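You operate a simulated robot arm through the tools that you are given. There is no shell and no other tool. Be economical: measure what you need, move in short steps, check, and stop when the job is done.

The job below is to be done with a simulated robot arm. You get a single attempt, and the scene is never put back.

Task
Zero the width gauge on the 30 mm master ring.
Fine: set the size knob to 30 mm; leave the ring under the lever and the case open.

The check looks at the end state, three seconds after you hand in, the way a careful person would. Anything else that was tipped, shoved, dropped, spilled or broken makes it a failure.

Robot
A 7-joint arm with a two-finger parallel gripper on a trunk, on a base that drives. Base frame: it is fixed to the floor where the robot stands at the start and does not move with it; the origin is under the middle of the robot, x ahead of it, y to its left, z up. Readings come in mm, rad, newtons and seconds.
With the tool pointing down near the work surface it reaches from about 300 to 720 mm from the robot's upright axis, wherever it stands. Its first joint turns from -2.897 to 2.897 rad. Places, roughly: case lid [500, 100, 900]; high knob [1200, -100, 900]; low knob [1100, -100, 900]; outer ring [1500, 0, 1000]; signal switch [800, 100, 1000]; table of the width gauge [1000, -100, 900]. Payload 1.57 kg.
The TCP is the grasp point between the finger pads, 30 mm short of the fingertips. In the tool frame z runs along the fingers and y along their closing line. The gripper opens to 80 mm. The fingers are 17 mm wide and 12 mm thick; the gripper's body (40 by 82 mm) begins 80 mm behind the TCP.
Orientation is that of the tool frame in the base frame, as a unit quaternion [w, x, y, z]. With the fingers straight down and closing along the base's y, the tool's x points along the base's -x, its y along +y and its z along -z.

Tools
- The arm moves only by the tool nudge_tool. Its argument "increments" is a list of rows, each an object (a shift or turn left out is 0, a gripper value left out holds the last) with "linear": the shift along the tool's x, y, z in m, a list of three; "rotation": the turn, a rotation vector about the tool's x, y, z in rad, a list of three. In form: [{"linear": [x, y, z], "rotation": [ax, ay, az]}, ...]. A call has 1 to 10 rows; each row is the pose to reach, as a shift and turn from the pose commanded when the call began, along the tool's axes at that moment. "fingers" is the opening, from 0 (shut) to 1 (fully open), set as the call begins (left out, the last holds). Rows are played at 5 a second. More than 50 mm and 0.15 rad between two rows, or a gripper value outside its range, and nothing of the call is played. Where a pose cannot be reached the arm comes as near as it can. A force on the tool above 90 N (or 10 N above the force at the start of the call, whichever is more), or a blocked arm, ends the call early, and 0.2 s more pass. Each finger travels about 72 mm/s and halts on what it meets, pressing with about 43 N; the grip force reading is that of the motor and also rises with nothing between the fingers. The clock runs only during rows and for 0.2 s after the last one: add rows that repeat a pose to give the fingers time. The reply holds the time, the measured pose of the TCP, the force on the tool along the base axes, the opening and the grip force, in the units named above and with some noise, with the torque about the TCP (base axes, N m) and any sound that the robot's microphone picked up.
- Cameras (640 x 400 px; columns grow to the right, rows downward): "scene" is now at [9, 128.2, 1588.4]; the picture's right is [-0.13, -0.99, 0.00], its down [-0.47, 0.06, -0.88] and it looks along [0.87, -0.12, -0.47] (base axes); focal length 218 px, centre (320, 200). "wrist" rides on the gripper at [72, -7, -122] in the tool frame; the picture's right is [0.09, 1.00, 0.00], its down [-0.84, 0.08, -0.54] and it looks along [-0.54, 0.05, 0.84] (tool axes); focal length 238 px, centre (320, 200). There is no depth. A picture from a camera that has moved, and an enlarged one, comes with that camera's place and axes in the base frame and with its lens.
- grab_frame(camera): a new picture of that camera. No time passes.
- slide_trunk(by): slides the trunk up (or, below 0, down) by that many mm; the arm and the scene camera ride with it, the base frame stays. It gives what a move gives, with no picture.
- drive_base(legs): drives the robot by 1 to 6 legs, each [ahead, left, turn to the left] in mm, mm and rad, along the robot's own axes; the way and the turn of a leg run together, so that a leg with both is an arc; at most 1500 mm and 3.142 rad a leg. The arm and the cameras ride along, it lands a little off, and it stops where it bumps. It gives what a move gives.
- head_to(pan, tilt): turns the head with the scene camera to pan (to the left, within 1.501 rad either way) and tilt (down, from -0.506 to 1.204), counted from straight ahead of the robot. It gives what a move gives.
- enlarge(camera, box): a new picture of the part [left, top, right, bottom] of that camera's present view, enlarged. No time passes.
- close_job(): hands the job in; it is judged then, once.

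Work in short steps. Places have to be worked out from the pictures, the camera data and where the tool is seen: move nearer, look again, correct. Check each grasp and each placing, and mend what went wrong. You have 120 turns and 98 pictures in all, those below and enlarged ones among them. Open the gripper and draw the arm clear of the work before you hand the job in, unless the task says otherwise; then end with one line.

The tools are called after "Request:" as name(argument=value, ...) on one line, values as JSON. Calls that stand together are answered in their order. nudge_tool: Moves the arm, as the interface text tells. Its arguments: {"type":"object","properties":{"increments":{"type":"array"},"fingers":{"type":"number"}},"required":["increments"]} The other tools are called the same way: slide_trunk (by) slides the trunk up or down; drive_base (legs) drives the base; head_to (pan, tilt) turns the head that bears the scene camera; grab_frame (camera) takes a picture; enlarge (camera, box) takes an enlarged picture of a part of a camera's view; close_job () hands the job in.

At the start:

```text
clock: 0.0
eef_pos: [324.6, 73.4, 1509.5]
orientation: [0.001, 0.0, 1.0, 0.0]
contact_force: [-0.5, -0.4, -0.8]
ft_torque: [-0.01, -0.02, -0.01]
opening: 80.1
grip_force: 0.1
trunk travel left (down, up): [-377.0, 103.0]
robot x, y, heading: [-1.4, -0.4, -0.003]
head pan, tilt: [-0.133, 0.494]
```

scene: 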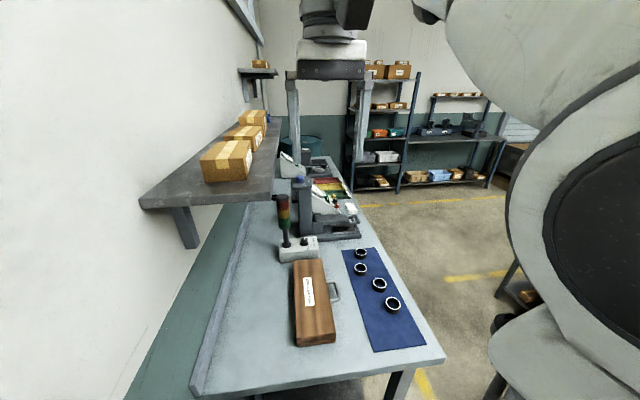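
wrist: 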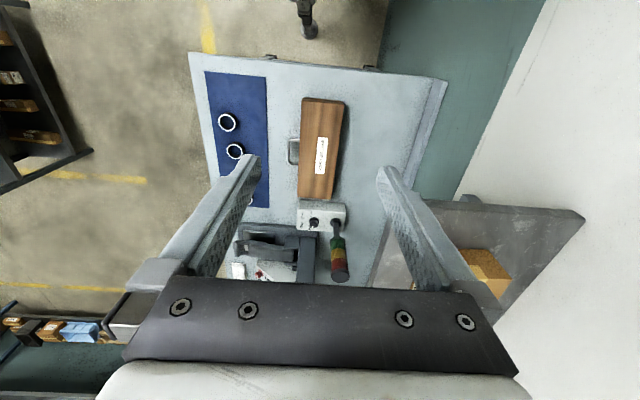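

The pictures show a bench with a wooden case, a blue mat with rings, a signal box with a lamp, and the gauge behind it. I look closer at these.

Request:
enlarge(camera="scene", box=[260, 140, 380, 260])

Request:
enlarge(camera="scene", box=[270, 230, 430, 360])

Request:
enlarge(camera="wrist", box=[190, 60, 450, 290])

```text
3.33 times, centred on (320, 200) of scene
camera zoom: at [9.0, 128.2, 1588.4], right [-0.13, -0.99, 0.0], down [-0.47, 0.06, -0.88], along [0.87, -0.12, -0.47], focal length 726 px, centre (320, 200)
```

zoom: 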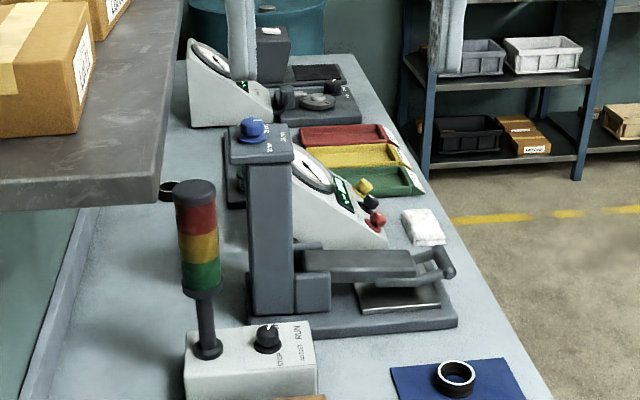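

```text
3.08 times, centred on (350, 295) of scene
camera zoom: at [9.0, 128.2, 1588.4], right [-0.13, -0.99, 0.0], down [-0.47, 0.06, -0.88], along [0.87, -0.12, -0.47], focal length 670 px, centre (228, -92)
```

zoom: 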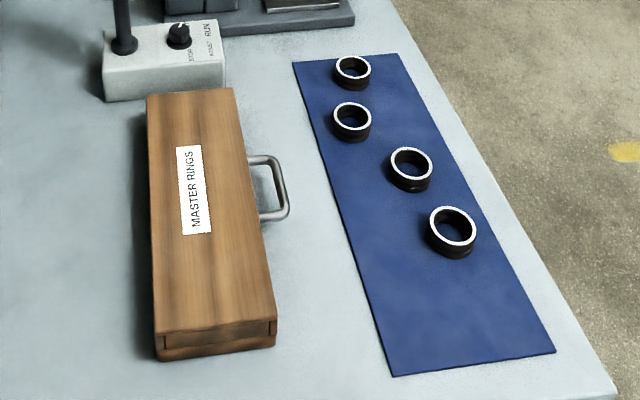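

```text
1.74 times, centred on (320, 175) of wrist
camera zoom: at [253.6, 68.9, 1630.6], right [-0.09, 1.0, 0.0], down [0.84, 0.08, 0.54], along [0.54, 0.05, -0.84], focal length 414 px, centre (320, 244)
```

zoom: 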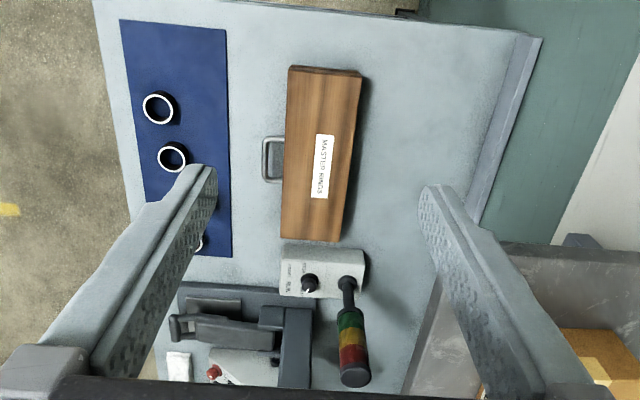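

The gauge sits at the far end from me, so I'll likely work from the right-hand aisle. I look to the right to check that there is room to drive.

Request:
head_to(pan=-0.9, tilt=0.7)

Request:
grab_frame(camera="scene")

```text
clock: 1.1
eef_pos: [325.6, 74.0, 1509.9]
orientation: [0.0, 0.0, 1.0, 0.0]
contact_force: [-0.6, 0.4, 0.1]
ft_torque: [0.01, 0.01, -0.03]
opening: 80.1
grip_force: 0.1
trunk travel left (down, up): [-377.0, 103.0]
robot x, y, heading: [1.1, 1.3, 0.003]
head pan, tilt: [-0.901, 0.7]
```

```text
92 pictures are left
camera scene: at [-28.5, 73.8, 1570.2], right [-0.78, -0.62, 0.0], down [-0.4, 0.5, -0.77], along [0.48, -0.6, -0.64], focal length 218 px, centre (320, 200)
```

scene: 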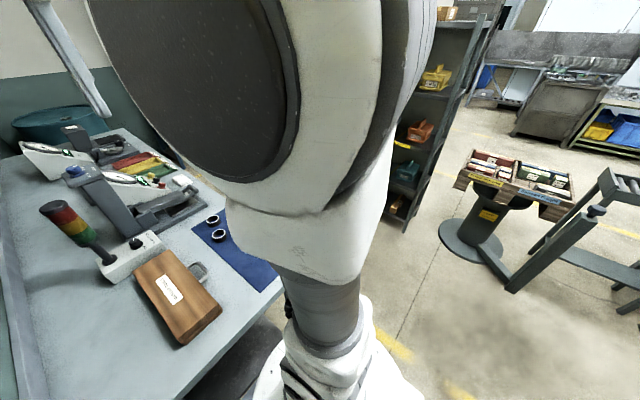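

The aisle right of the bench looks wide, with the nearest shelf around y = -1600. I drive sideways part of the way and look along the aisle.

Request:
drive_base(legs=[[-100, 0, 0], [0, -780, 0]])

Request:
head_to(pan=0.2, tilt=0.5)

Request:
grab_frame(camera="scene")

```text
clock: 8.4
eef_pos: [224.0, -725.1, 1509.6]
orientation: [0.001, 0.003, 1.0, 0.0]
contact_force: [-0.4, -1.2, 0.4]
ft_torque: [-0.01, 0.0, 0.01]
opening: 80.0
grip_force: 0.0
trunk travel left (down, up): [-377.0, 103.0]
robot x, y, heading: [-102.3, -798.2, -0.006]
head pan, tilt: [-0.901, 0.7]
```

```text
clock: 9.7
eef_pos: [223.7, -724.6, 1509.5]
orientation: [0.0, 0.005, 1.0, -0.001]
contact_force: [0.2, 0.4, -0.6]
ft_torque: [0.02, -0.02, -0.03]
opening: 79.9
grip_force: 0.1
trunk travel left (down, up): [-377.0, 103.0]
robot x, y, heading: [-103.8, -797.2, -0.006]
head pan, tilt: [0.201, 0.499]
```

```text
91 pictures are left
camera scene: at [-92.5, -638.1, 1587.9], right [0.19, -0.98, 0.0], down [-0.47, -0.09, -0.88], along [0.86, 0.17, -0.48], focal length 218 px, centre (320, 200)
```

scene: 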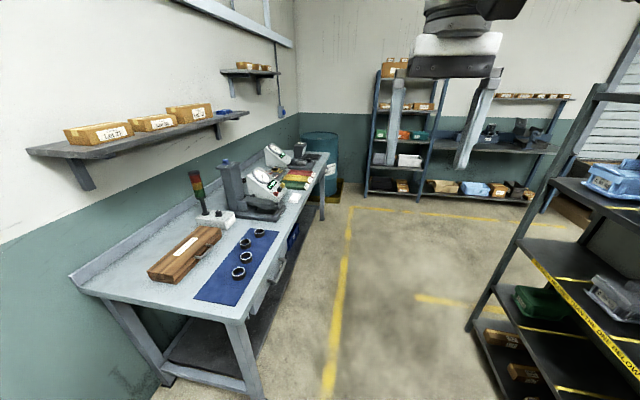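

The aisle is clear around y = -800, and the shelf on the right stands at about y = -1400 or beyond. I drive along it and turn to face the gauge.

Request:
drive_base(legs=[[1080, 0, 0], [0, 0, 1.571]])

Request:
head_to(pan=0.0, tilt=0.75)

Request:
grab_frame(camera="scene")

Request:
grab_frame(camera="wrist")

```text
clock: 22.1
eef_pos: [939.4, -488.5, 1509.4]
orientation: [0.001, -0.677, 0.736, 0.001]
contact_force: [0.3, -1.0, -0.2]
ft_torque: [0.01, 0.0, -0.05]
opening: 80.1
grip_force: 0.1
trunk travel left (down, up): [-377.0, 103.0]
robot x, y, heading: [987.3, -818.5, 1.487]
head pan, tilt: [0.201, 0.499]
```

```text
clock: 22.9
eef_pos: [940.8, -488.4, 1508.8]
orientation: [0.0, -0.677, 0.736, 0.001]
contact_force: [-0.1, 0.0, -0.3]
ft_torque: [-0.01, -0.05, 0.04]
opening: 80.1
grip_force: 0.0
trunk travel left (down, up): [-377.0, 103.0]
robot x, y, heading: [985.7, -816.3, 1.487]
head pan, tilt: [0.0, 0.75]
```

```text
90 pictures are left
camera scene: at [846.6, -803.5, 1566.0], right [1.0, -0.08, 0.0], down [-0.06, -0.68, -0.73], along [0.06, 0.73, -0.68], focal length 218 px, centre (320, 200)
```

scene: 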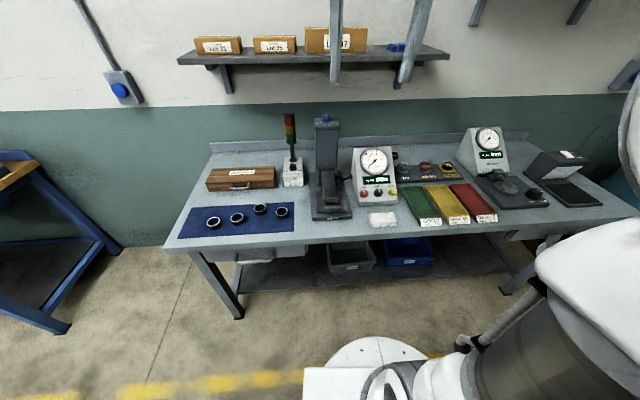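

```text
89 pictures are left
camera wrist: at [942.0, -559.9, 1630.6], right [-1.0, -0.01, 0.0], down [-0.01, 0.84, 0.54], along [0.0, 0.54, -0.84], focal length 238 px, centre (320, 200)
```

wrist: 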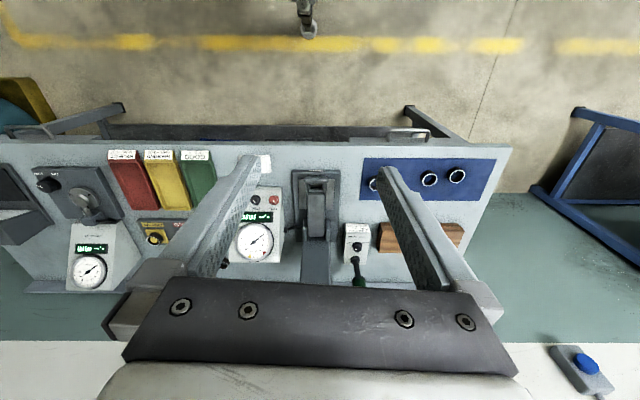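

From here the gauge faces me. I enlarge the gauge, its dial panel, and the signal box.

Request:
enlarge(camera="scene", box=[270, 100, 350, 150])

Request:
enlarge(camera="scene", box=[270, 150, 430, 250])

Request:
enlarge(camera="scene", box=[345, 140, 409, 180])

Request:
enlarge(camera="scene", box=[345, 172, 409, 212])

Request:
enlarge(camera="scene", box=[385, 120, 561, 230])

```text
8.00 times, centred on (310, 125) of scene
camera zoom: at [846.6, -803.5, 1566.0], right [1.0, -0.08, 0.0], down [-0.06, -0.68, -0.73], along [0.06, 0.73, -0.68], focal length 1743 px, centre (400, 800)
```

zoom: 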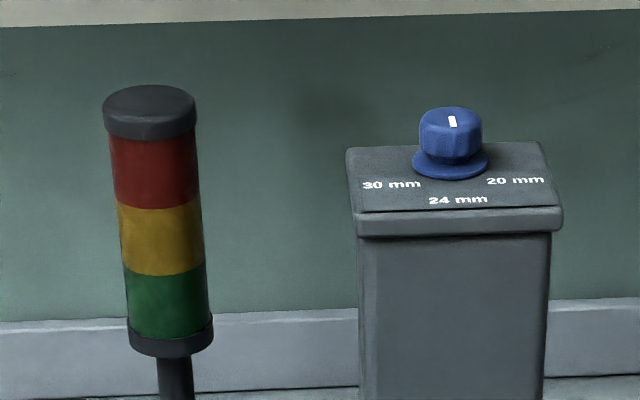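

```text
4.00 times, centred on (350, 200) of scene
camera zoom: at [846.6, -803.5, 1566.0], right [1.0, -0.08, 0.0], down [-0.06, -0.68, -0.73], along [0.06, 0.73, -0.68], focal length 872 px, centre (200, 200)
```

zoom: 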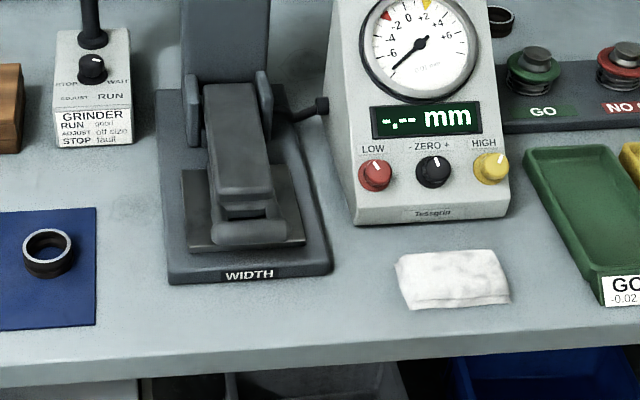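

```text
10.00 times, centred on (377, 160) of scene
camera zoom: at [846.6, -803.5, 1566.0], right [1.0, -0.08, 0.0], down [-0.06, -0.68, -0.73], along [0.06, 0.73, -0.68], focal length 2179 px, centre (-250, 600)
```

zoom: 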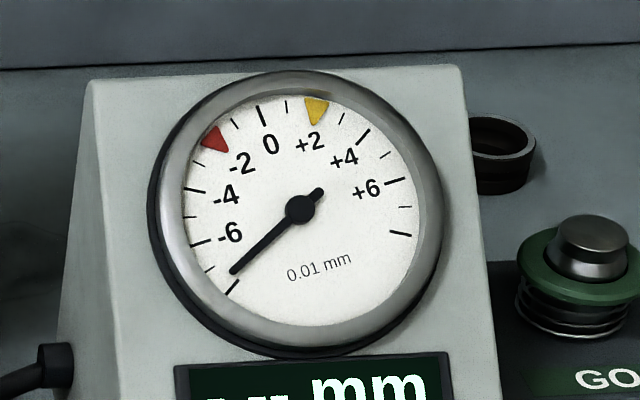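

```text
10.00 times, centred on (377, 192) of scene
camera zoom: at [846.6, -803.5, 1566.0], right [1.0, -0.08, 0.0], down [-0.06, -0.68, -0.73], along [0.06, 0.73, -0.68], focal length 2179 px, centre (-250, 280)
```

zoom: 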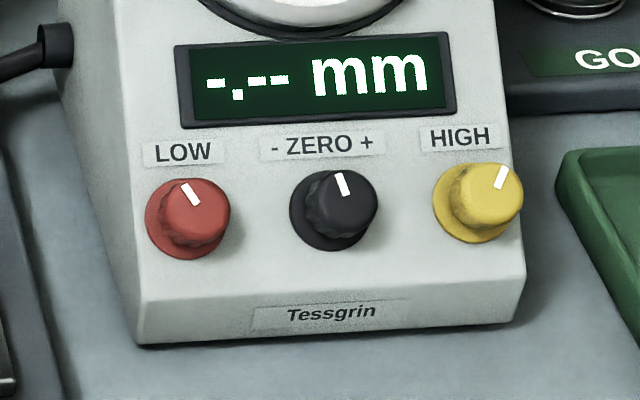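

```text
3.64 times, centred on (473, 175) of scene
camera zoom: at [846.6, -803.5, 1566.0], right [1.0, -0.08, 0.0], down [-0.06, -0.68, -0.73], along [0.06, 0.73, -0.68], focal length 792 px, centre (-236, 291)
```

zoom: 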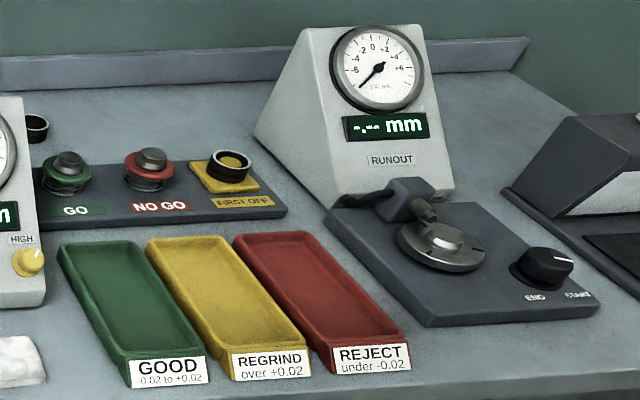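

The gauge has a size knob (30/24/20) on top of the column and LOW / ZERO / HIGH on the panel. The knob is near (949, 95, 1198), so I have to get closer, and I look down to see how far the base stands from the bench.

Request:
head_to(pan=-0.3, tilt=1.2)

Request:
grab_frame(camera="scene")

```text
clock: 23.8
eef_pos: [940.2, -488.3, 1509.6]
orientation: [0.0, -0.677, 0.736, 0.0]
contact_force: [0.5, -0.7, 0.0]
ft_torque: [-0.03, -0.02, 0.0]
opening: 80.1
grip_force: 0.0
trunk travel left (down, up): [-377.0, 103.0]
robot x, y, heading: [984.0, -818.6, 1.487]
head pan, tilt: [-0.3, 1.201]
```

```text
83 pictures are left
camera scene: at [860.6, -834.2, 1534.3], right [0.93, -0.37, 0.0], down [-0.35, -0.86, -0.36], along [0.14, 0.34, -0.93], focal length 218 px, centre (320, 200)
```

scene: 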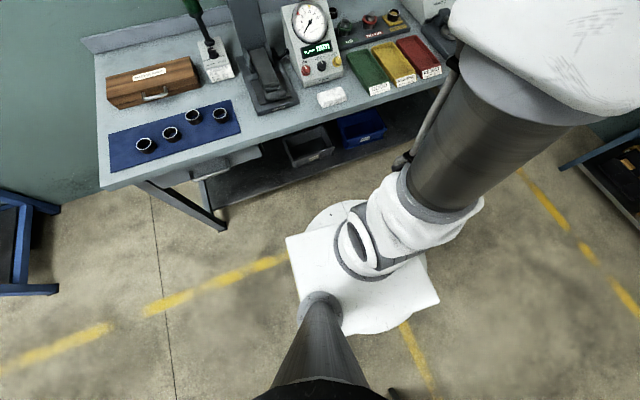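

The base front is about 480 mm ahead of the bench legs, so there is room. I advance 210 mm, straighten up, and look again with the wrist camera.

Request:
drive_base(legs=[[210, 0, 0.084]])

Request:
nudge_tool(increments=[{"linear": [-0.045, 0, 0]}, {"linear": [-0.09, 0, 0]}, {"linear": [-0.135, 0, 0]}, {"linear": [-0.18, 0, 0]}, {"linear": [-0.22, 0, 0]}, {"linear": [-0.22, 0, 0]}])

Request:
grab_frame(camera="wrist")

```text
clock: 25.8
eef_pos: [920.9, -282.2, 1509.3]
orientation: [-0.001, 0.708, -0.706, -0.001]
contact_force: [-0.1, 0.5, -0.1]
ft_torque: [0.0, -0.05, 0.04]
opening: 80.0
grip_force: 0.0
trunk travel left (down, up): [-377.0, 103.0]
robot x, y, heading: [994.8, -610.1, 1.572]
head pan, tilt: [-0.3, 1.201]
```

```text
clock: 27.2
eef_pos: [947.2, -119.8, 1465.5]
orientation: [-0.003, 0.708, -0.706, -0.003]
contact_force: [0.8, 0.1, 0.2]
ft_torque: [0.04, 0.01, 0.05]
opening: 79.8
grip_force: 0.1
out of reach, approached as far as the arm can: row 1, 2, 3, 4, 5, 6
trunk travel left (down, up): [-377.0, 103.0]
robot x, y, heading: [996.7, -605.0, 1.574]
head pan, tilt: [-0.3, 1.201]
```

```text
82 pictures are left
camera wrist: at [955.4, -190.2, 1585.7], right [-1.0, -0.1, 0.0], down [-0.08, 0.83, 0.55], along [-0.05, 0.54, -0.84], focal length 238 px, centre (320, 200)
```

wrist: 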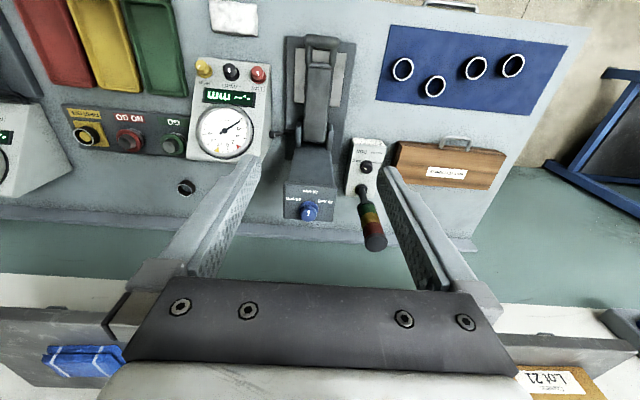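

The knob ray again gives about (950, 90, 1198). The arm is too high for full reach, so I lower the trunk.

Request:
slide_trunk(by=-170)

Request:
enlarge(camera="wrist", box=[240, 160, 380, 260])

```text
clock: 29.1
eef_pos: [947.0, -117.7, 1292.8]
orientation: [-0.001, 0.708, -0.706, -0.002]
contact_force: [0.4, -0.2, 0.4]
ft_torque: [0.0, 0.01, -0.02]
opening: 79.7
grip_force: 0.0
trunk travel left (down, up): [-207.0, 273.0]
robot x, y, heading: [996.4, -607.8, 1.576]
head pan, tilt: [-0.3, 1.201]
```

```text
4.00 times, centred on (310, 210) of wrist
camera zoom: at [955.6, -188.6, 1415.0], right [-1.0, -0.09, 0.0], down [-0.08, 0.83, 0.55], along [-0.05, 0.54, -0.84], focal length 953 px, centre (360, 160)
```

zoom: 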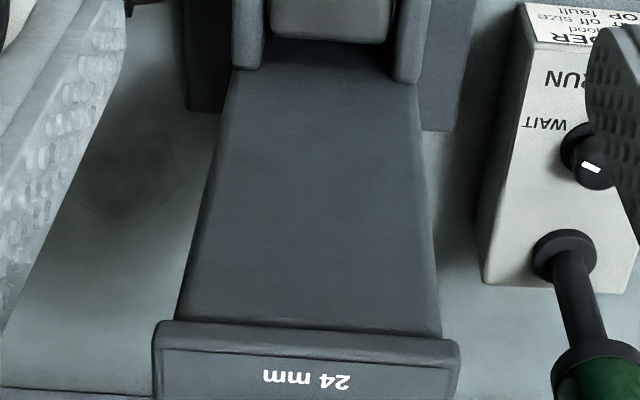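

The knob lies out of this crop, further forward. I move forward 90 mm at this height to see how the arm responds.

Request:
nudge_tool(increments=[{"linear": [-0.045, 0, 0]}, {"linear": [-0.09, 0, 0]}, {"linear": [-0.09, 0, 0]}])

Request:
grab_frame(camera="wrist")

```text
clock: 29.9
eef_pos: [952.7, -87.3, 1276.7]
orientation: [-0.003, 0.709, -0.705, -0.004]
contact_force: [0.4, -0.2, 0.1]
ft_torque: [0.0, 0.0, 0.02]
opening: 79.9
grip_force: 0.1
out of reach, approached as far as the arm can: row 1, 2, 3
trunk travel left (down, up): [-207.0, 273.0]
robot x, y, heading: [997.4, -606.2, 1.575]
head pan, tilt: [-0.3, 1.201]
```

```text
80 pictures are left
camera wrist: at [960.4, -159.2, 1397.4], right [-1.0, -0.1, 0.0], down [-0.08, 0.83, 0.55], along [-0.05, 0.55, -0.84], focal length 238 px, centre (320, 200)
```

wrist: 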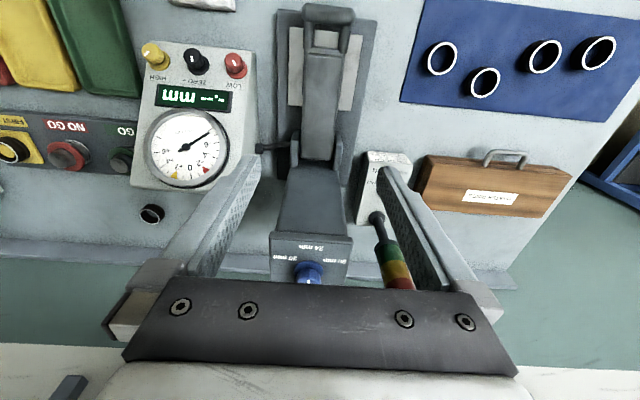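

Reach is limited when the tool is high relative to the trunk, so I raise the trunk fully, then lower the arm and reach forward.

Request:
slide_trunk(by=270)

Request:
nudge_tool(increments=[{"linear": [0, 0, 0.05]}, {"linear": [0, 0, 0.1]}, {"linear": [0, 0, 0.15]}, {"linear": [0, 0, 0.2]}, {"linear": [0, 0, 0.24]}, {"linear": [0, 0, 0.24]}])

Request:
grab_frame(camera="wrist")

```text
clock: 32.6
eef_pos: [952.6, -86.9, 1546.5]
orientation: [-0.001, 0.708, -0.706, -0.002]
contact_force: [0.4, 0.0, -0.3]
ft_torque: [0.03, -0.01, -0.01]
opening: 79.8
grip_force: 0.0
trunk travel left (down, up): [-477.0, 3.0]
robot x, y, heading: [995.2, -608.0, 1.578]
head pan, tilt: [-0.3, 1.201]
```

```text
clock: 34.0
eef_pos: [952.8, -82.9, 1308.7]
orientation: [-0.002, 0.708, -0.706, -0.003]
contact_force: [-0.7, 0.0, 1.0]
ft_torque: [-0.03, -0.03, 0.0]
opening: 80.0
grip_force: 0.1
trunk travel left (down, up): [-477.0, 3.0]
robot x, y, heading: [996.4, -607.4, 1.573]
head pan, tilt: [-0.3, 1.201]
```

```text
79 pictures are left
camera wrist: at [960.6, -154.4, 1429.6], right [-1.0, -0.1, 0.0], down [-0.08, 0.83, 0.55], along [-0.05, 0.55, -0.84], focal length 238 px, centre (320, 200)
```

wrist: 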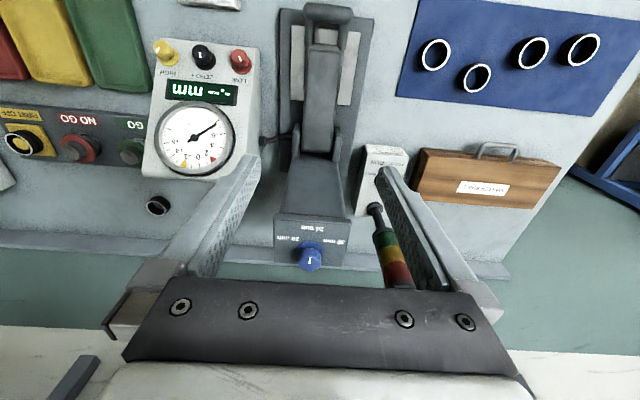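

Now the arm has reach; the knob is near (951, 92, 1200). I move forward 130 mm, keeping above it, and look.

Request:
nudge_tool(increments=[{"linear": [-0.045, 0, 0]}, {"linear": [-0.09, 0, 0]}, {"linear": [-0.12, 0, 0]}, {"linear": [-0.12, 0, 0]}])

Request:
enlarge(camera="wrist", box=[230, 180, 410, 292])

```text
clock: 35.0
eef_pos: [952.3, 33.1, 1308.0]
orientation: [-0.002, 0.707, -0.707, -0.003]
contact_force: [-0.1, 0.6, -0.3]
ft_torque: [-0.02, 0.02, 0.02]
opening: 80.3
grip_force: 0.1
trunk travel left (down, up): [-477.0, 3.0]
robot x, y, heading: [992.7, -601.5, 1.574]
head pan, tilt: [-0.3, 1.201]
```

```text
3.56 times, centred on (320, 236) of wrist
camera zoom: at [959.3, -37.1, 1430.1], right [-1.0, -0.09, 0.0], down [-0.08, 0.83, 0.55], along [-0.05, 0.55, -0.84], focal length 848 px, centre (320, 72)
```

zoom: 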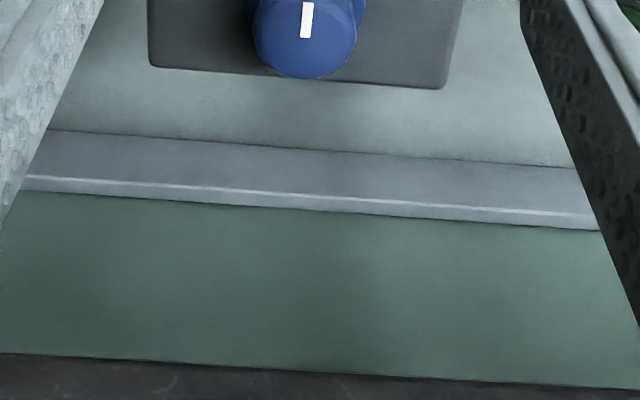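

The knob's pointer seems to face the front; I take the upper part of the view to see it with its labels.

Request:
enlarge(camera="wrist", box=[260, 130, 372, 200])

```text
5.71 times, centred on (316, 165) of wrist
camera zoom: at [959.3, -37.1, 1430.1], right [-1.0, -0.09, 0.0], down [-0.08, 0.83, 0.55], along [-0.05, 0.55, -0.84], focal length 1362 px, centre (343, 400)
```

zoom: 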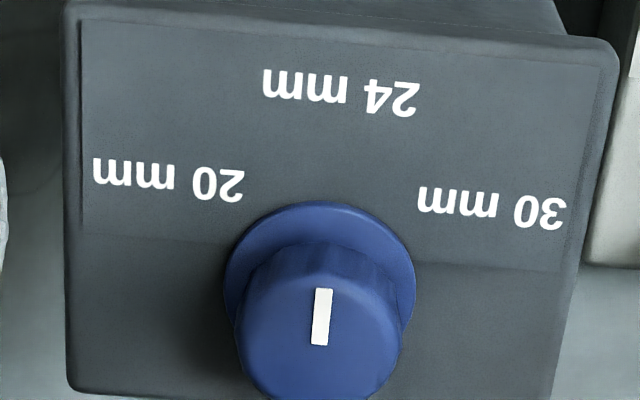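

The pointer is at 24 mm and 30 mm lies roughly 60° clockwise seen from above. I judge the knob at (951, 95), top at about z 1206, and move above it to check.

Request:
nudge_tool(increments=[{"linear": [-0.04, 0, 0]}, {"linear": [-0.062, 0.001, 0.04]}, {"linear": [-0.062, 0.001, 0.055]}, {"linear": [-0.062, 0.001, 0.055]}])

Request:
enlarge(camera="wrist", box=[240, 120, 400, 220])

```text
clock: 36.0
eef_pos: [950.8, 93.6, 1250.6]
orientation: [-0.002, 0.708, -0.706, -0.002]
contact_force: [0.4, 0.1, -0.1]
ft_torque: [0.01, -0.01, -0.03]
opening: 80.0
grip_force: 0.1
out of reach, approached as far as the arm can: row 2, 3, 4
trunk travel left (down, up): [-477.0, 3.0]
robot x, y, heading: [996.7, -609.3, 1.575]
head pan, tilt: [-0.3, 1.201]
```

```text
4.00 times, centred on (320, 170) of wrist
camera zoom: at [958.1, 22.3, 1370.8], right [-1.0, -0.09, 0.0], down [-0.08, 0.83, 0.55], along [-0.05, 0.55, -0.84], focal length 953 px, centre (320, 320)
```

zoom: 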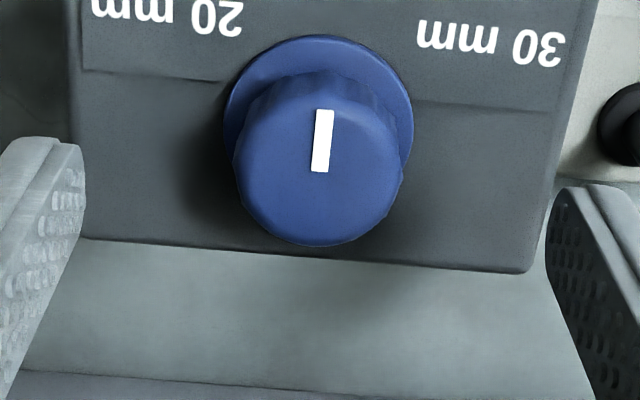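

The knob centre reads about (951, 98) with its top near z 1202, at the very edge of reach. I drive 30 mm nearer while the fingers are clear above it.

Request:
drive_base(legs=[[30, 0, 0]])

Request:
grab_frame(camera="wrist")

```text
clock: 36.9
eef_pos: [949.6, 125.6, 1249.5]
orientation: [-0.001, 0.708, -0.706, -0.003]
contact_force: [-0.6, 0.1, -0.7]
ft_torque: [-0.03, -0.05, 0.02]
opening: 80.3
grip_force: 0.1
trunk travel left (down, up): [-477.0, 3.0]
robot x, y, heading: [996.4, -577.0, 1.578]
head pan, tilt: [-0.3, 1.201]
```

```text
75 pictures are left
camera wrist: at [957.7, 52.5, 1370.7], right [-1.0, -0.1, 0.0], down [-0.08, 0.83, 0.55], along [-0.05, 0.55, -0.84], focal length 238 px, centre (320, 200)
```

wrist: 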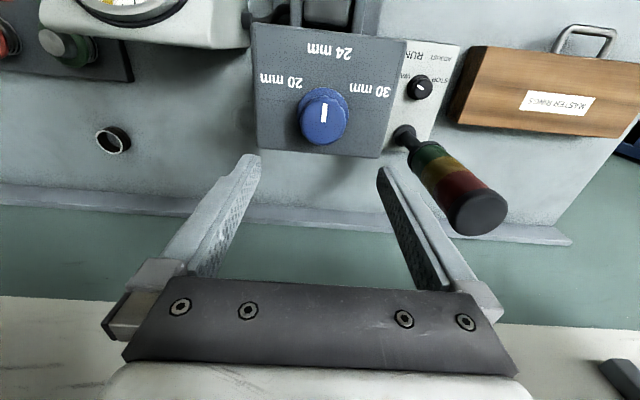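

From three views the knob is at about (951, 96) with its top near z 1200. I move back 30 mm, descend to put the fingertips at about z 1191, and check before gripping.

Request:
nudge_tool(increments=[{"linear": [0.03, -0.001, 0]}, {"linear": [0.03, -0.001, 0.015]}, {"linear": [0.03, -0.001, 0.028]}, {"linear": [0.03, -0.001, 0.028]}])

Request:
enlarge(camera="wrist", box=[240, 120, 400, 220])

```text
clock: 37.9
eef_pos: [951.1, 94.0, 1221.1]
orientation: [-0.002, 0.708, -0.706, -0.004]
contact_force: [-0.7, -0.7, 0.6]
ft_torque: [0.01, 0.0, 0.02]
opening: 80.0
grip_force: 0.1
trunk travel left (down, up): [-477.0, 3.0]
robot x, y, heading: [996.7, -578.7, 1.577]
head pan, tilt: [-0.3, 1.201]
```

```text
4.00 times, centred on (320, 170) of wrist
camera zoom: at [958.9, 21.4, 1342.0], right [-1.0, -0.1, 0.0], down [-0.08, 0.83, 0.55], along [-0.05, 0.55, -0.84], focal length 953 px, centre (320, 320)
```

zoom: 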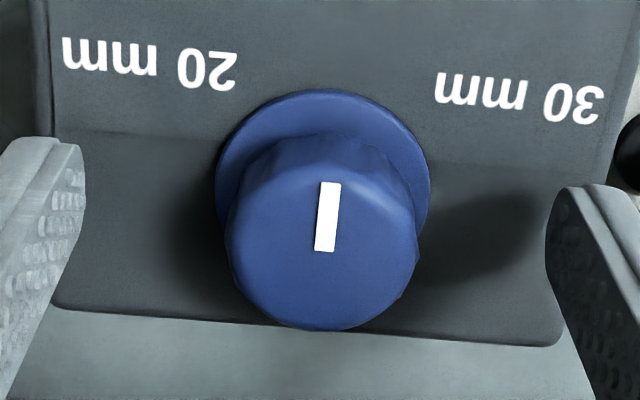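

The knob's foot lines up with the fingertips to within about 1 mm. I close on it.

Request:
nudge_tool(fingers=0.2, increments=[{"linear": [0, 0, 0]}, {"linear": [0, 0, 0]}, {"linear": [0, 0, 0]}, {"linear": [0, 0, 0]}, {"linear": [0, 0, 0]}])

Request:
enlarge(camera="wrist", box=[240, 120, 400, 220])

```text
clock: 39.1
eef_pos: [950.2, 93.3, 1220.7]
orientation: [-0.002, 0.709, -0.705, -0.004]
contact_force: [-3.4, 0.2, -1.1]
ft_torque: [0.03, -0.24, 0.01]
opening: 31.8
grip_force: 40.7
trunk travel left (down, up): [-477.0, 3.0]
robot x, y, heading: [994.7, -577.6, 1.576]
head pan, tilt: [-0.3, 1.201]
```

```text
4.00 times, centred on (320, 170) of wrist
camera zoom: at [958.2, 21.5, 1342.0], right [-1.0, -0.1, 0.0], down [-0.08, 0.83, 0.55], along [-0.05, 0.55, -0.84], focal length 953 px, centre (320, 320)
```

zoom: 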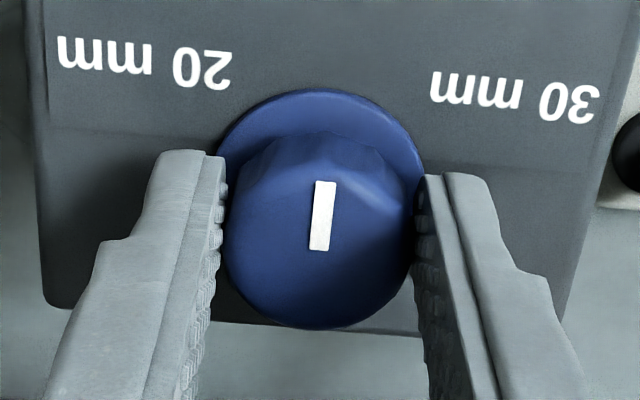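

Gripped at 31.8 mm with a good alignment. I turn it clockwise from above (+z of the tool) by about 60° in small rows.

Request:
nudge_tool(increments=[{"rotation": [0, 0, 0.14]}, {"rotation": [0, 0, 0.28]}, {"rotation": [0, 0, 0.42]}, {"rotation": [0, 0, 0.56]}, {"rotation": [0, 0, 0.7]}, {"rotation": [0, 0, 0.84]}, {"rotation": [0, 0, 0.95]}, {"rotation": [0, 0, 1.05]}, {"rotation": [0, 0, 1.05]}])

Request:
enlarge(camera="wrist", box=[240, 120, 400, 220])

```text
clock: 41.1
eef_pos: [946.3, 95.7, 1221.1]
orientation: [0.0, -0.259, 0.966, 0.005]
contact_force: [-21.1, 16.2, -0.3]
ft_torque: [0.35, 0.12, 0.51]
opening: 31.7
grip_force: 40.6
trunk travel left (down, up): [-477.0, 3.0]
robot x, y, heading: [993.4, -574.5, 1.569]
head pan, tilt: [-0.3, 1.201]
```

```text
4.00 times, centred on (320, 170) of wrist
camera zoom: at [889.0, 53.5, 1342.3], right [-0.58, 0.82, 0.01], down [0.69, 0.48, 0.54], along [0.44, 0.32, -0.84], focal length 953 px, centre (320, 320)
```

zoom: 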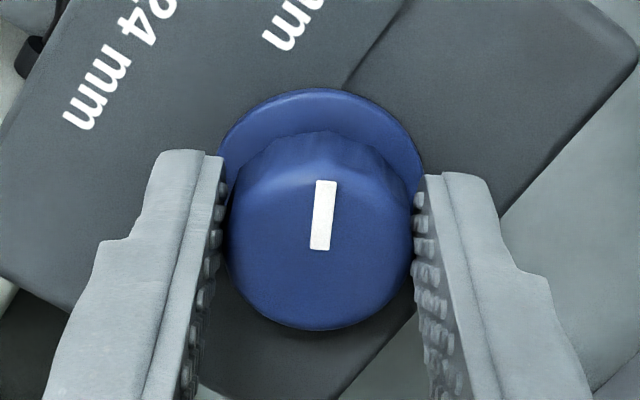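

The knob turned along with the fingers. I look at the wider picture to see where the pointer sits relative to the 30 mm mark.

Request:
enlarge(camera="wrist", box=[240, 70, 400, 170])

```text
4.00 times, centred on (320, 120) of wrist
camera zoom: at [889.0, 53.5, 1342.3], right [-0.58, 0.82, 0.01], down [0.69, 0.48, 0.54], along [0.44, 0.32, -0.84], focal length 953 px, centre (320, 520)
```

zoom: 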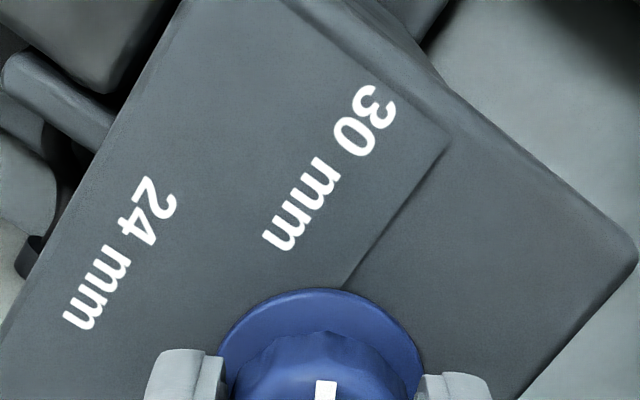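

The pointer now aims at the middle of the "30 mm" label. I open the fingers and rise straight up, then check.

Request:
nudge_tool(fingers=0.9, increments=[{"linear": [0, 0, 0]}, {"linear": [0, 0, 0]}, {"linear": [0, 0, 0]}, {"linear": [0, 0, 0]}, {"linear": [0, 0, -0.03]}, {"linear": [0, 0, -0.07]}, {"linear": [0, 0, -0.1]}, {"linear": [0, 0, -0.1]}])

Request:
enlarge(camera="wrist", box=[240, 110, 400, 210])

```text
clock: 42.9
eef_pos: [952.8, 93.7, 1322.4]
orientation: [0.0, -0.258, 0.966, 0.004]
contact_force: [0.1, 0.5, -0.8]
ft_torque: [-0.05, 0.03, 0.04]
opening: 71.8
grip_force: 0.0
trunk travel left (down, up): [-477.0, 3.0]
robot x, y, heading: [992.5, -576.9, 1.572]
head pan, tilt: [-0.3, 1.201]
```

```text
4.00 times, centred on (320, 160) of wrist
camera zoom: at [894.2, 53.0, 1443.9], right [-0.58, 0.82, 0.01], down [0.69, 0.48, 0.54], along [0.44, 0.32, -0.84], focal length 953 px, centre (320, 360)
```

zoom: 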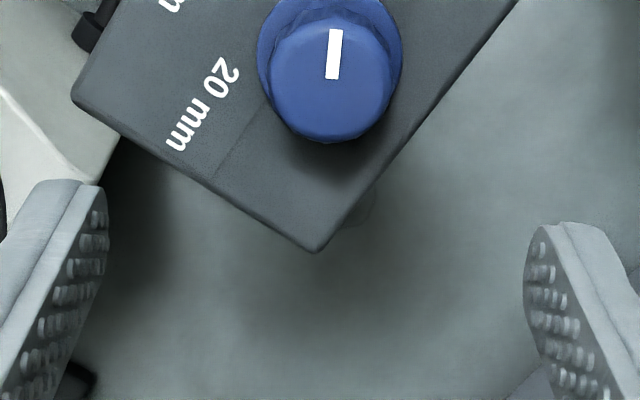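

The knob holds at 30 mm. I turn the wrist back and retreat above the lever to study it.

Request:
nudge_tool(increments=[{"rotation": [0, 0, -0.14], "linear": [0.0125, -0.0215, 0]}, {"rotation": [0, 0, -0.28], "linear": [0.025, -0.043, 0]}, {"rotation": [0, 0, -0.42], "linear": [0.0375, -0.0645, 0]}, {"rotation": [0, 0, -0.56], "linear": [0.05, -0.086, 0]}, {"rotation": [0, 0, -0.7], "linear": [0.0625, -0.1075, 0]}, {"rotation": [0, 0, -0.84], "linear": [0.075, -0.129, 0]}, {"rotation": [0, 0, -0.95], "linear": [0.0875, -0.15, 0]}, {"rotation": [0, 0, -1.05], "linear": [0.1, -0.172, 0]}, {"rotation": [0, 0, -1.05], "linear": [0.115, -0.198, 0]}])

Request:
head_to(pan=-0.1, tilt=0.85)

Request:
grab_frame(camera="wrist")

Request:
grab_frame(camera="scene")

```text
clock: 44.9
eef_pos: [950.1, -136.4, 1319.5]
orientation: [-0.002, 0.708, -0.706, -0.004]
contact_force: [0.1, 0.2, -0.1]
ft_torque: [0.01, -0.02, 0.0]
opening: 71.8
grip_force: 0.0
trunk travel left (down, up): [-477.0, 3.0]
robot x, y, heading: [998.4, -575.0, 1.576]
head pan, tilt: [-0.3, 1.201]
```

```text
clock: 45.8
eef_pos: [949.0, -136.0, 1320.6]
orientation: [-0.002, 0.709, -0.706, -0.003]
contact_force: [-0.4, -0.5, -0.4]
ft_torque: [0.03, -0.01, -0.02]
opening: 71.7
grip_force: 0.1
trunk travel left (down, up): [-477.0, 3.0]
robot x, y, heading: [997.7, -576.0, 1.573]
head pan, tilt: [-0.099, 0.85]
```

```text
69 pictures are left
camera wrist: at [957.3, -206.9, 1441.1], right [-1.0, -0.1, 0.0], down [-0.08, 0.83, 0.55], along [-0.05, 0.55, -0.84], focal length 238 px, centre (320, 200)
```

wrist: 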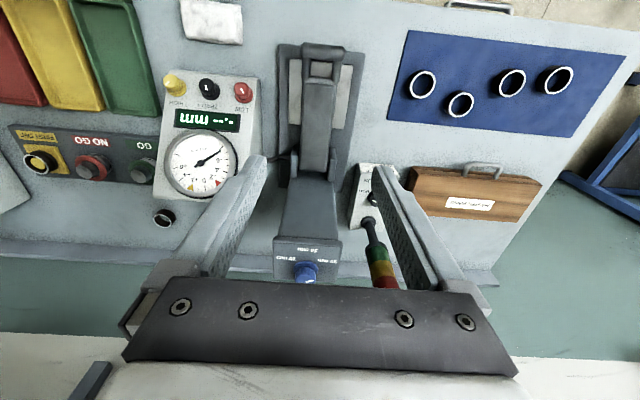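

```text
68 pictures are left
camera scene: at [862.3, -579.1, 1657.9], right [1.0, -0.1, 0.0], down [-0.07, -0.75, -0.66], along [0.06, 0.66, -0.75], focal length 218 px, centre (320, 200)
```

scene: 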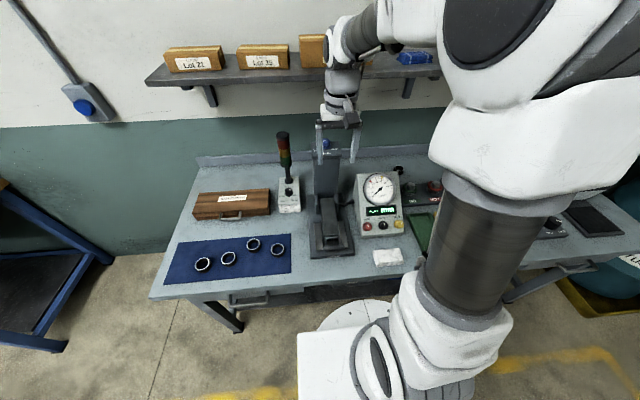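

Request:
enlarge(camera="scene", box=[290, 180, 370, 260])

Request:
enlarge(camera="wrist", box=[240, 30, 400, 130])

```text
5.00 times, centred on (330, 220) of scene
camera zoom: at [862.3, -579.1, 1657.9], right [1.0, -0.1, 0.0], down [-0.07, -0.75, -0.66], along [0.06, 0.66, -0.75], focal length 1090 px, centre (270, 100)
```

zoom: 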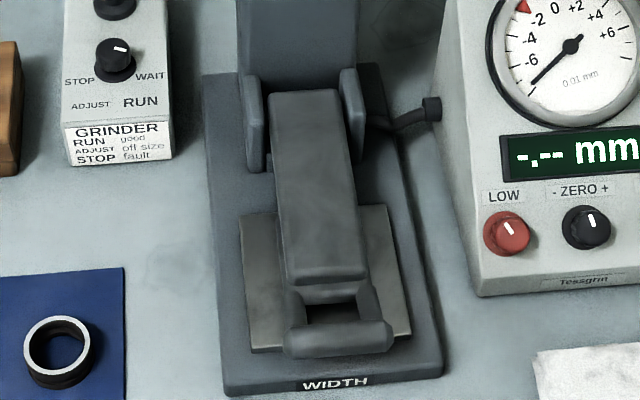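

```text
4.00 times, centred on (320, 80) of wrist
camera zoom: at [957.3, -206.9, 1441.1], right [-1.0, -0.1, 0.0], down [-0.08, 0.83, 0.55], along [-0.05, 0.55, -0.84], focal length 953 px, centre (320, 680)
```

zoom: 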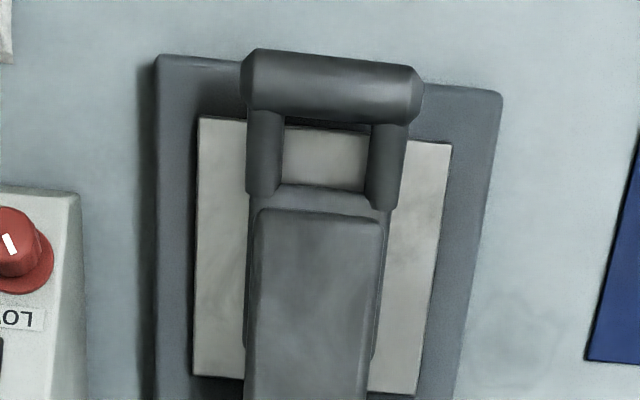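

The lever has a cross bar handle near (950, -196, 960), about 21 mm thick, resting down on the table. I'll grip the bar with the fingers closing along y, so I lower the trunk, turn the wrist 90° and go above the bar.

Request:
slide_trunk(by=-100)

Request:
nudge_tool(fingers=0.5, increments=[{"rotation": [0, 0, 0.145], "linear": [0.01, 0, 0.01]}, {"rotation": [0, 0, 0.29], "linear": [0.02, 0, 0.02]}, {"rotation": [0, 0, 0.435], "linear": [0.03, 0, 0.03]}, {"rotation": [0, 0, 0.58], "linear": [0.04, 0, 0.04]}, {"rotation": [0, 0, 0.725], "linear": [0.05, 0, 0.05]}, {"rotation": [0, 0, 0.87], "linear": [0.06, 0, 0.06]}, {"rotation": [0, 0, 1.015], "linear": [0.06, 0, 0.07]}, {"rotation": [0, 0, 1.16], "linear": [0.06, 0, 0.08]}, {"rotation": [0, 0, 1.305], "linear": [0.06, 0, 0.09]}, {"rotation": [0, 0, 1.45], "linear": [0.06, 0, 0.1]}])

Request:
nudge_tool(increments=[{"rotation": [0, 0, 0.12]}, {"rotation": [0, 0, 0.12]}])

Request:
grab_frame(camera="wrist")

```text
clock: 47.1
eef_pos: [949.5, -134.4, 1220.3]
orientation: [-0.002, 0.709, -0.706, -0.003]
contact_force: [0.3, -0.4, -0.3]
ft_torque: [0.02, -0.01, -0.03]
opening: 72.0
grip_force: 0.1
trunk travel left (down, up): [-377.0, 103.0]
robot x, y, heading: [991.5, -577.7, 1.574]
head pan, tilt: [-0.099, 0.85]
```

```text
clock: 49.3
eef_pos: [949.2, -194.9, 1120.0]
orientation: [0.0, -0.061, 0.998, 0.004]
contact_force: [0.2, 0.1, 0.7]
ft_torque: [0.0, 0.01, 0.0]
opening: 39.8
grip_force: 0.0
trunk travel left (down, up): [-377.0, 103.0]
robot x, y, heading: [999.9, -576.6, 1.578]
head pan, tilt: [-0.099, 0.85]
```

```text
clock: 49.9
eef_pos: [948.7, -194.9, 1121.1]
orientation: [-0.001, 0.0, 1.0, 0.003]
contact_force: [0.6, 0.8, -0.2]
ft_torque: [0.03, 0.01, 0.0]
opening: 39.9
grip_force: 0.2
trunk travel left (down, up): [-377.0, 103.0]
robot x, y, heading: [993.6, -576.0, 1.581]
head pan, tilt: [-0.099, 0.85]
```

```text
65 pictures are left
camera wrist: at [878.8, -201.6, 1241.8], right [-0.09, 1.0, 0.01], down [0.84, 0.08, 0.54], along [0.54, 0.06, -0.84], focal length 238 px, centre (320, 200)
```

wrist: 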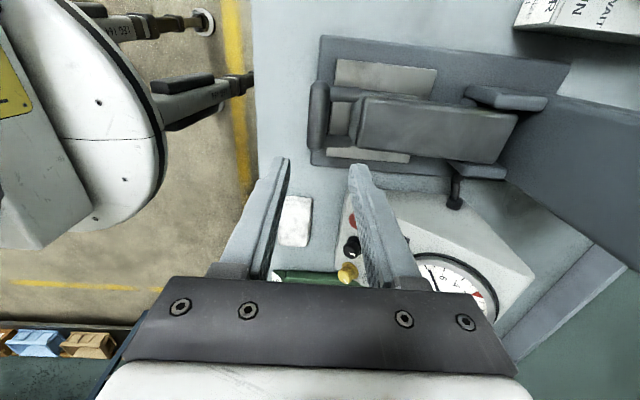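

The bar sits at y ≈ -193, x ≈ 945, right under the TCP. I narrow the fingers slightly and descend toward it, stopping to check.

Request:
nudge_tool(fingers=0.45, increments=[{"linear": [0.003, 0, 0.05]}, {"linear": [0.003, 0, 0.095]}, {"linear": [0.003, 0, 0.095]}])

Request:
enlarge(camera="wrist", box=[220, 60, 444, 200])

```text
clock: 50.7
eef_pos: [947.4, -193.0, 1025.3]
orientation: [-0.001, -0.002, 1.0, 0.005]
contact_force: [0.8, 0.1, 0.5]
ft_torque: [-0.02, -0.01, 0.02]
opening: 36.0
grip_force: 0.0
trunk travel left (down, up): [-377.0, 103.0]
robot x, y, heading: [996.7, -578.4, 1.571]
head pan, tilt: [-0.099, 0.85]
```

```text
2.86 times, centred on (332, 130) of wrist
camera zoom: at [876.2, -199.3, 1146.1], right [-0.1, 1.0, 0.01], down [0.84, 0.08, 0.54], along [0.54, 0.06, -0.84], focal length 681 px, centre (286, 400)
```

zoom: 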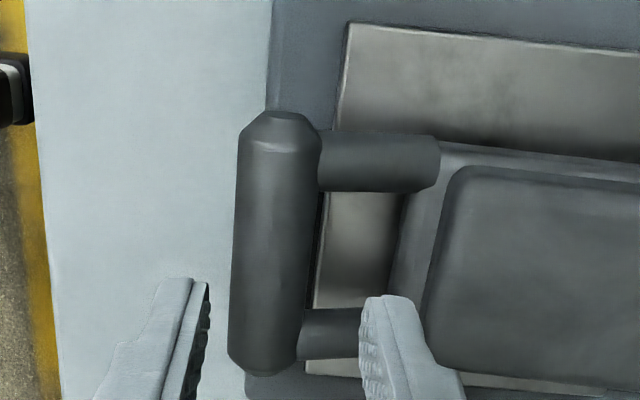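

The bar and the gap behind it line up: bar centre y ≈ -195, gap from about -183 to -160. I set the opening to 33 mm, shift slightly, descend to z 973, and then close.

Request:
nudge_tool(fingers=0.41, increments=[{"linear": [0.003, -0.001, 0]}, {"linear": [0.003, -0.001, 0.025]}, {"linear": [0.003, -0.001, 0.05]}, {"linear": [0.003, -0.001, 0.05]}])

Request:
enlarge(camera="wrist", box=[220, 100, 444, 240])

```text
clock: 51.7
eef_pos: [944.1, -193.3, 976.9]
orientation: [-0.002, -0.002, 1.0, 0.005]
contact_force: [0.6, -0.1, -0.2]
ft_torque: [-0.02, 0.02, 0.0]
opening: 32.5
grip_force: 0.1
trunk travel left (down, up): [-377.0, 103.0]
robot x, y, heading: [994.4, -578.3, 1.574]
head pan, tilt: [-0.099, 0.85]
```

```text
2.86 times, centred on (332, 170) of wrist
camera zoom: at [872.9, -200.7, 1098.5], right [-0.1, 1.0, 0.01], down [0.84, 0.08, 0.54], along [0.54, 0.06, -0.84], focal length 681 px, centre (286, 286)
```

zoom: 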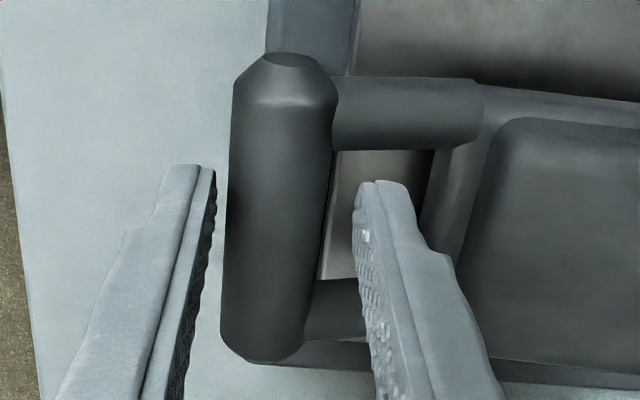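

Both fingers straddle the bar with the inner one in the gap. I go 6 mm deeper and close.

Request:
nudge_tool(increments=[{"linear": [0, -0.001, 0.006]}, {"linear": [0, -0.001, 0.006]}])

Request:
nudge_tool(fingers=0.1, increments=[{"linear": [0, 0, 0]}, {"linear": [0, 0, 0]}, {"linear": [0, 0, 0]}])

Request:
enlarge(camera="wrist", box=[220, 100, 444, 240])

```text
clock: 52.3
eef_pos: [943.2, -196.0, 970.1]
orientation: [0.0, -0.001, 1.0, 0.004]
contact_force: [0.3, -0.5, 0.0]
ft_torque: [0.02, -0.03, 0.02]
opening: 32.9
grip_force: 0.1
trunk travel left (down, up): [-377.0, 103.0]
robot x, y, heading: [994.3, -577.3, 1.577]
head pan, tilt: [-0.099, 0.85]
```

```text
clock: 53.1
eef_pos: [943.3, -196.3, 968.6]
orientation: [0.0, -0.001, 1.0, 0.003]
contact_force: [0.2, -4.0, -2.6]
ft_torque: [-0.2, 0.01, -0.15]
opening: 23.8
grip_force: 35.8
trunk travel left (down, up): [-377.0, 103.0]
robot x, y, heading: [996.5, -577.6, 1.573]
head pan, tilt: [-0.099, 0.85]
```

```text
2.86 times, centred on (332, 170) of wrist
camera zoom: at [872.6, -202.7, 1091.0], right [-0.1, 1.0, 0.01], down [0.84, 0.08, 0.54], along [0.54, 0.06, -0.84], focal length 681 px, centre (286, 286)
```

zoom: 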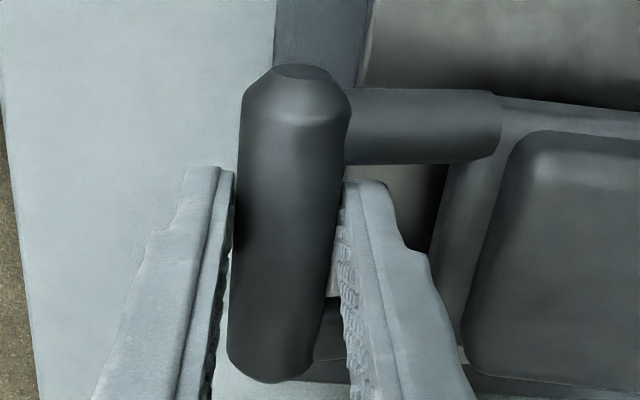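

The bar is held (23.8 mm). I start lifting the lever along an arc about its hinge near y ≈ 0, watching the forces.

Request:
nudge_tool(increments=[{"linear": [0, 0, -0.014]}, {"linear": [0, -0.001, -0.028]}, {"linear": [0, -0.001, -0.042]}, {"linear": [0, 0.002, -0.06]}, {"linear": [0, 0.006, -0.077]}, {"linear": [0, 0.01, -0.092]}])

Request:
enlarge(camera="scene", box=[270, 120, 430, 260])

```text
clock: 54.5
eef_pos: [943.2, -181.7, 1059.8]
orientation: [-0.001, -0.001, 1.0, 0.008]
contact_force: [-0.1, 31.9, -15.0]
ft_torque: [0.64, 0.31, -0.1]
opening: 23.8
grip_force: 36.2
trunk travel left (down, up): [-377.0, 103.0]
robot x, y, heading: [997.4, -574.2, 1.572]
head pan, tilt: [-0.099, 0.85]
```

```text
2.86 times, centred on (350, 190) of scene
camera zoom: at [862.1, -574.6, 1557.7], right [1.0, -0.1, 0.0], down [-0.07, -0.75, -0.66], along [0.06, 0.65, -0.75], focal length 623 px, centre (234, 229)
```

zoom: 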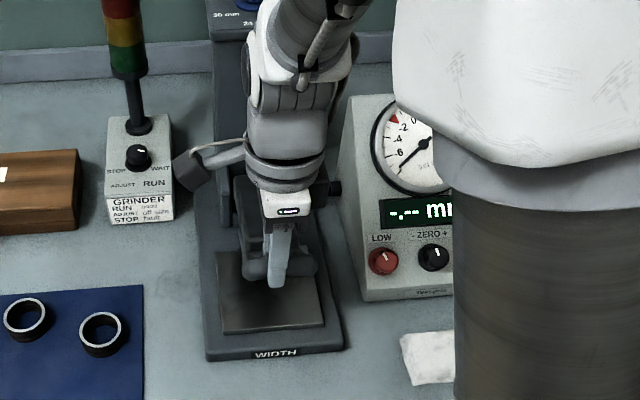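

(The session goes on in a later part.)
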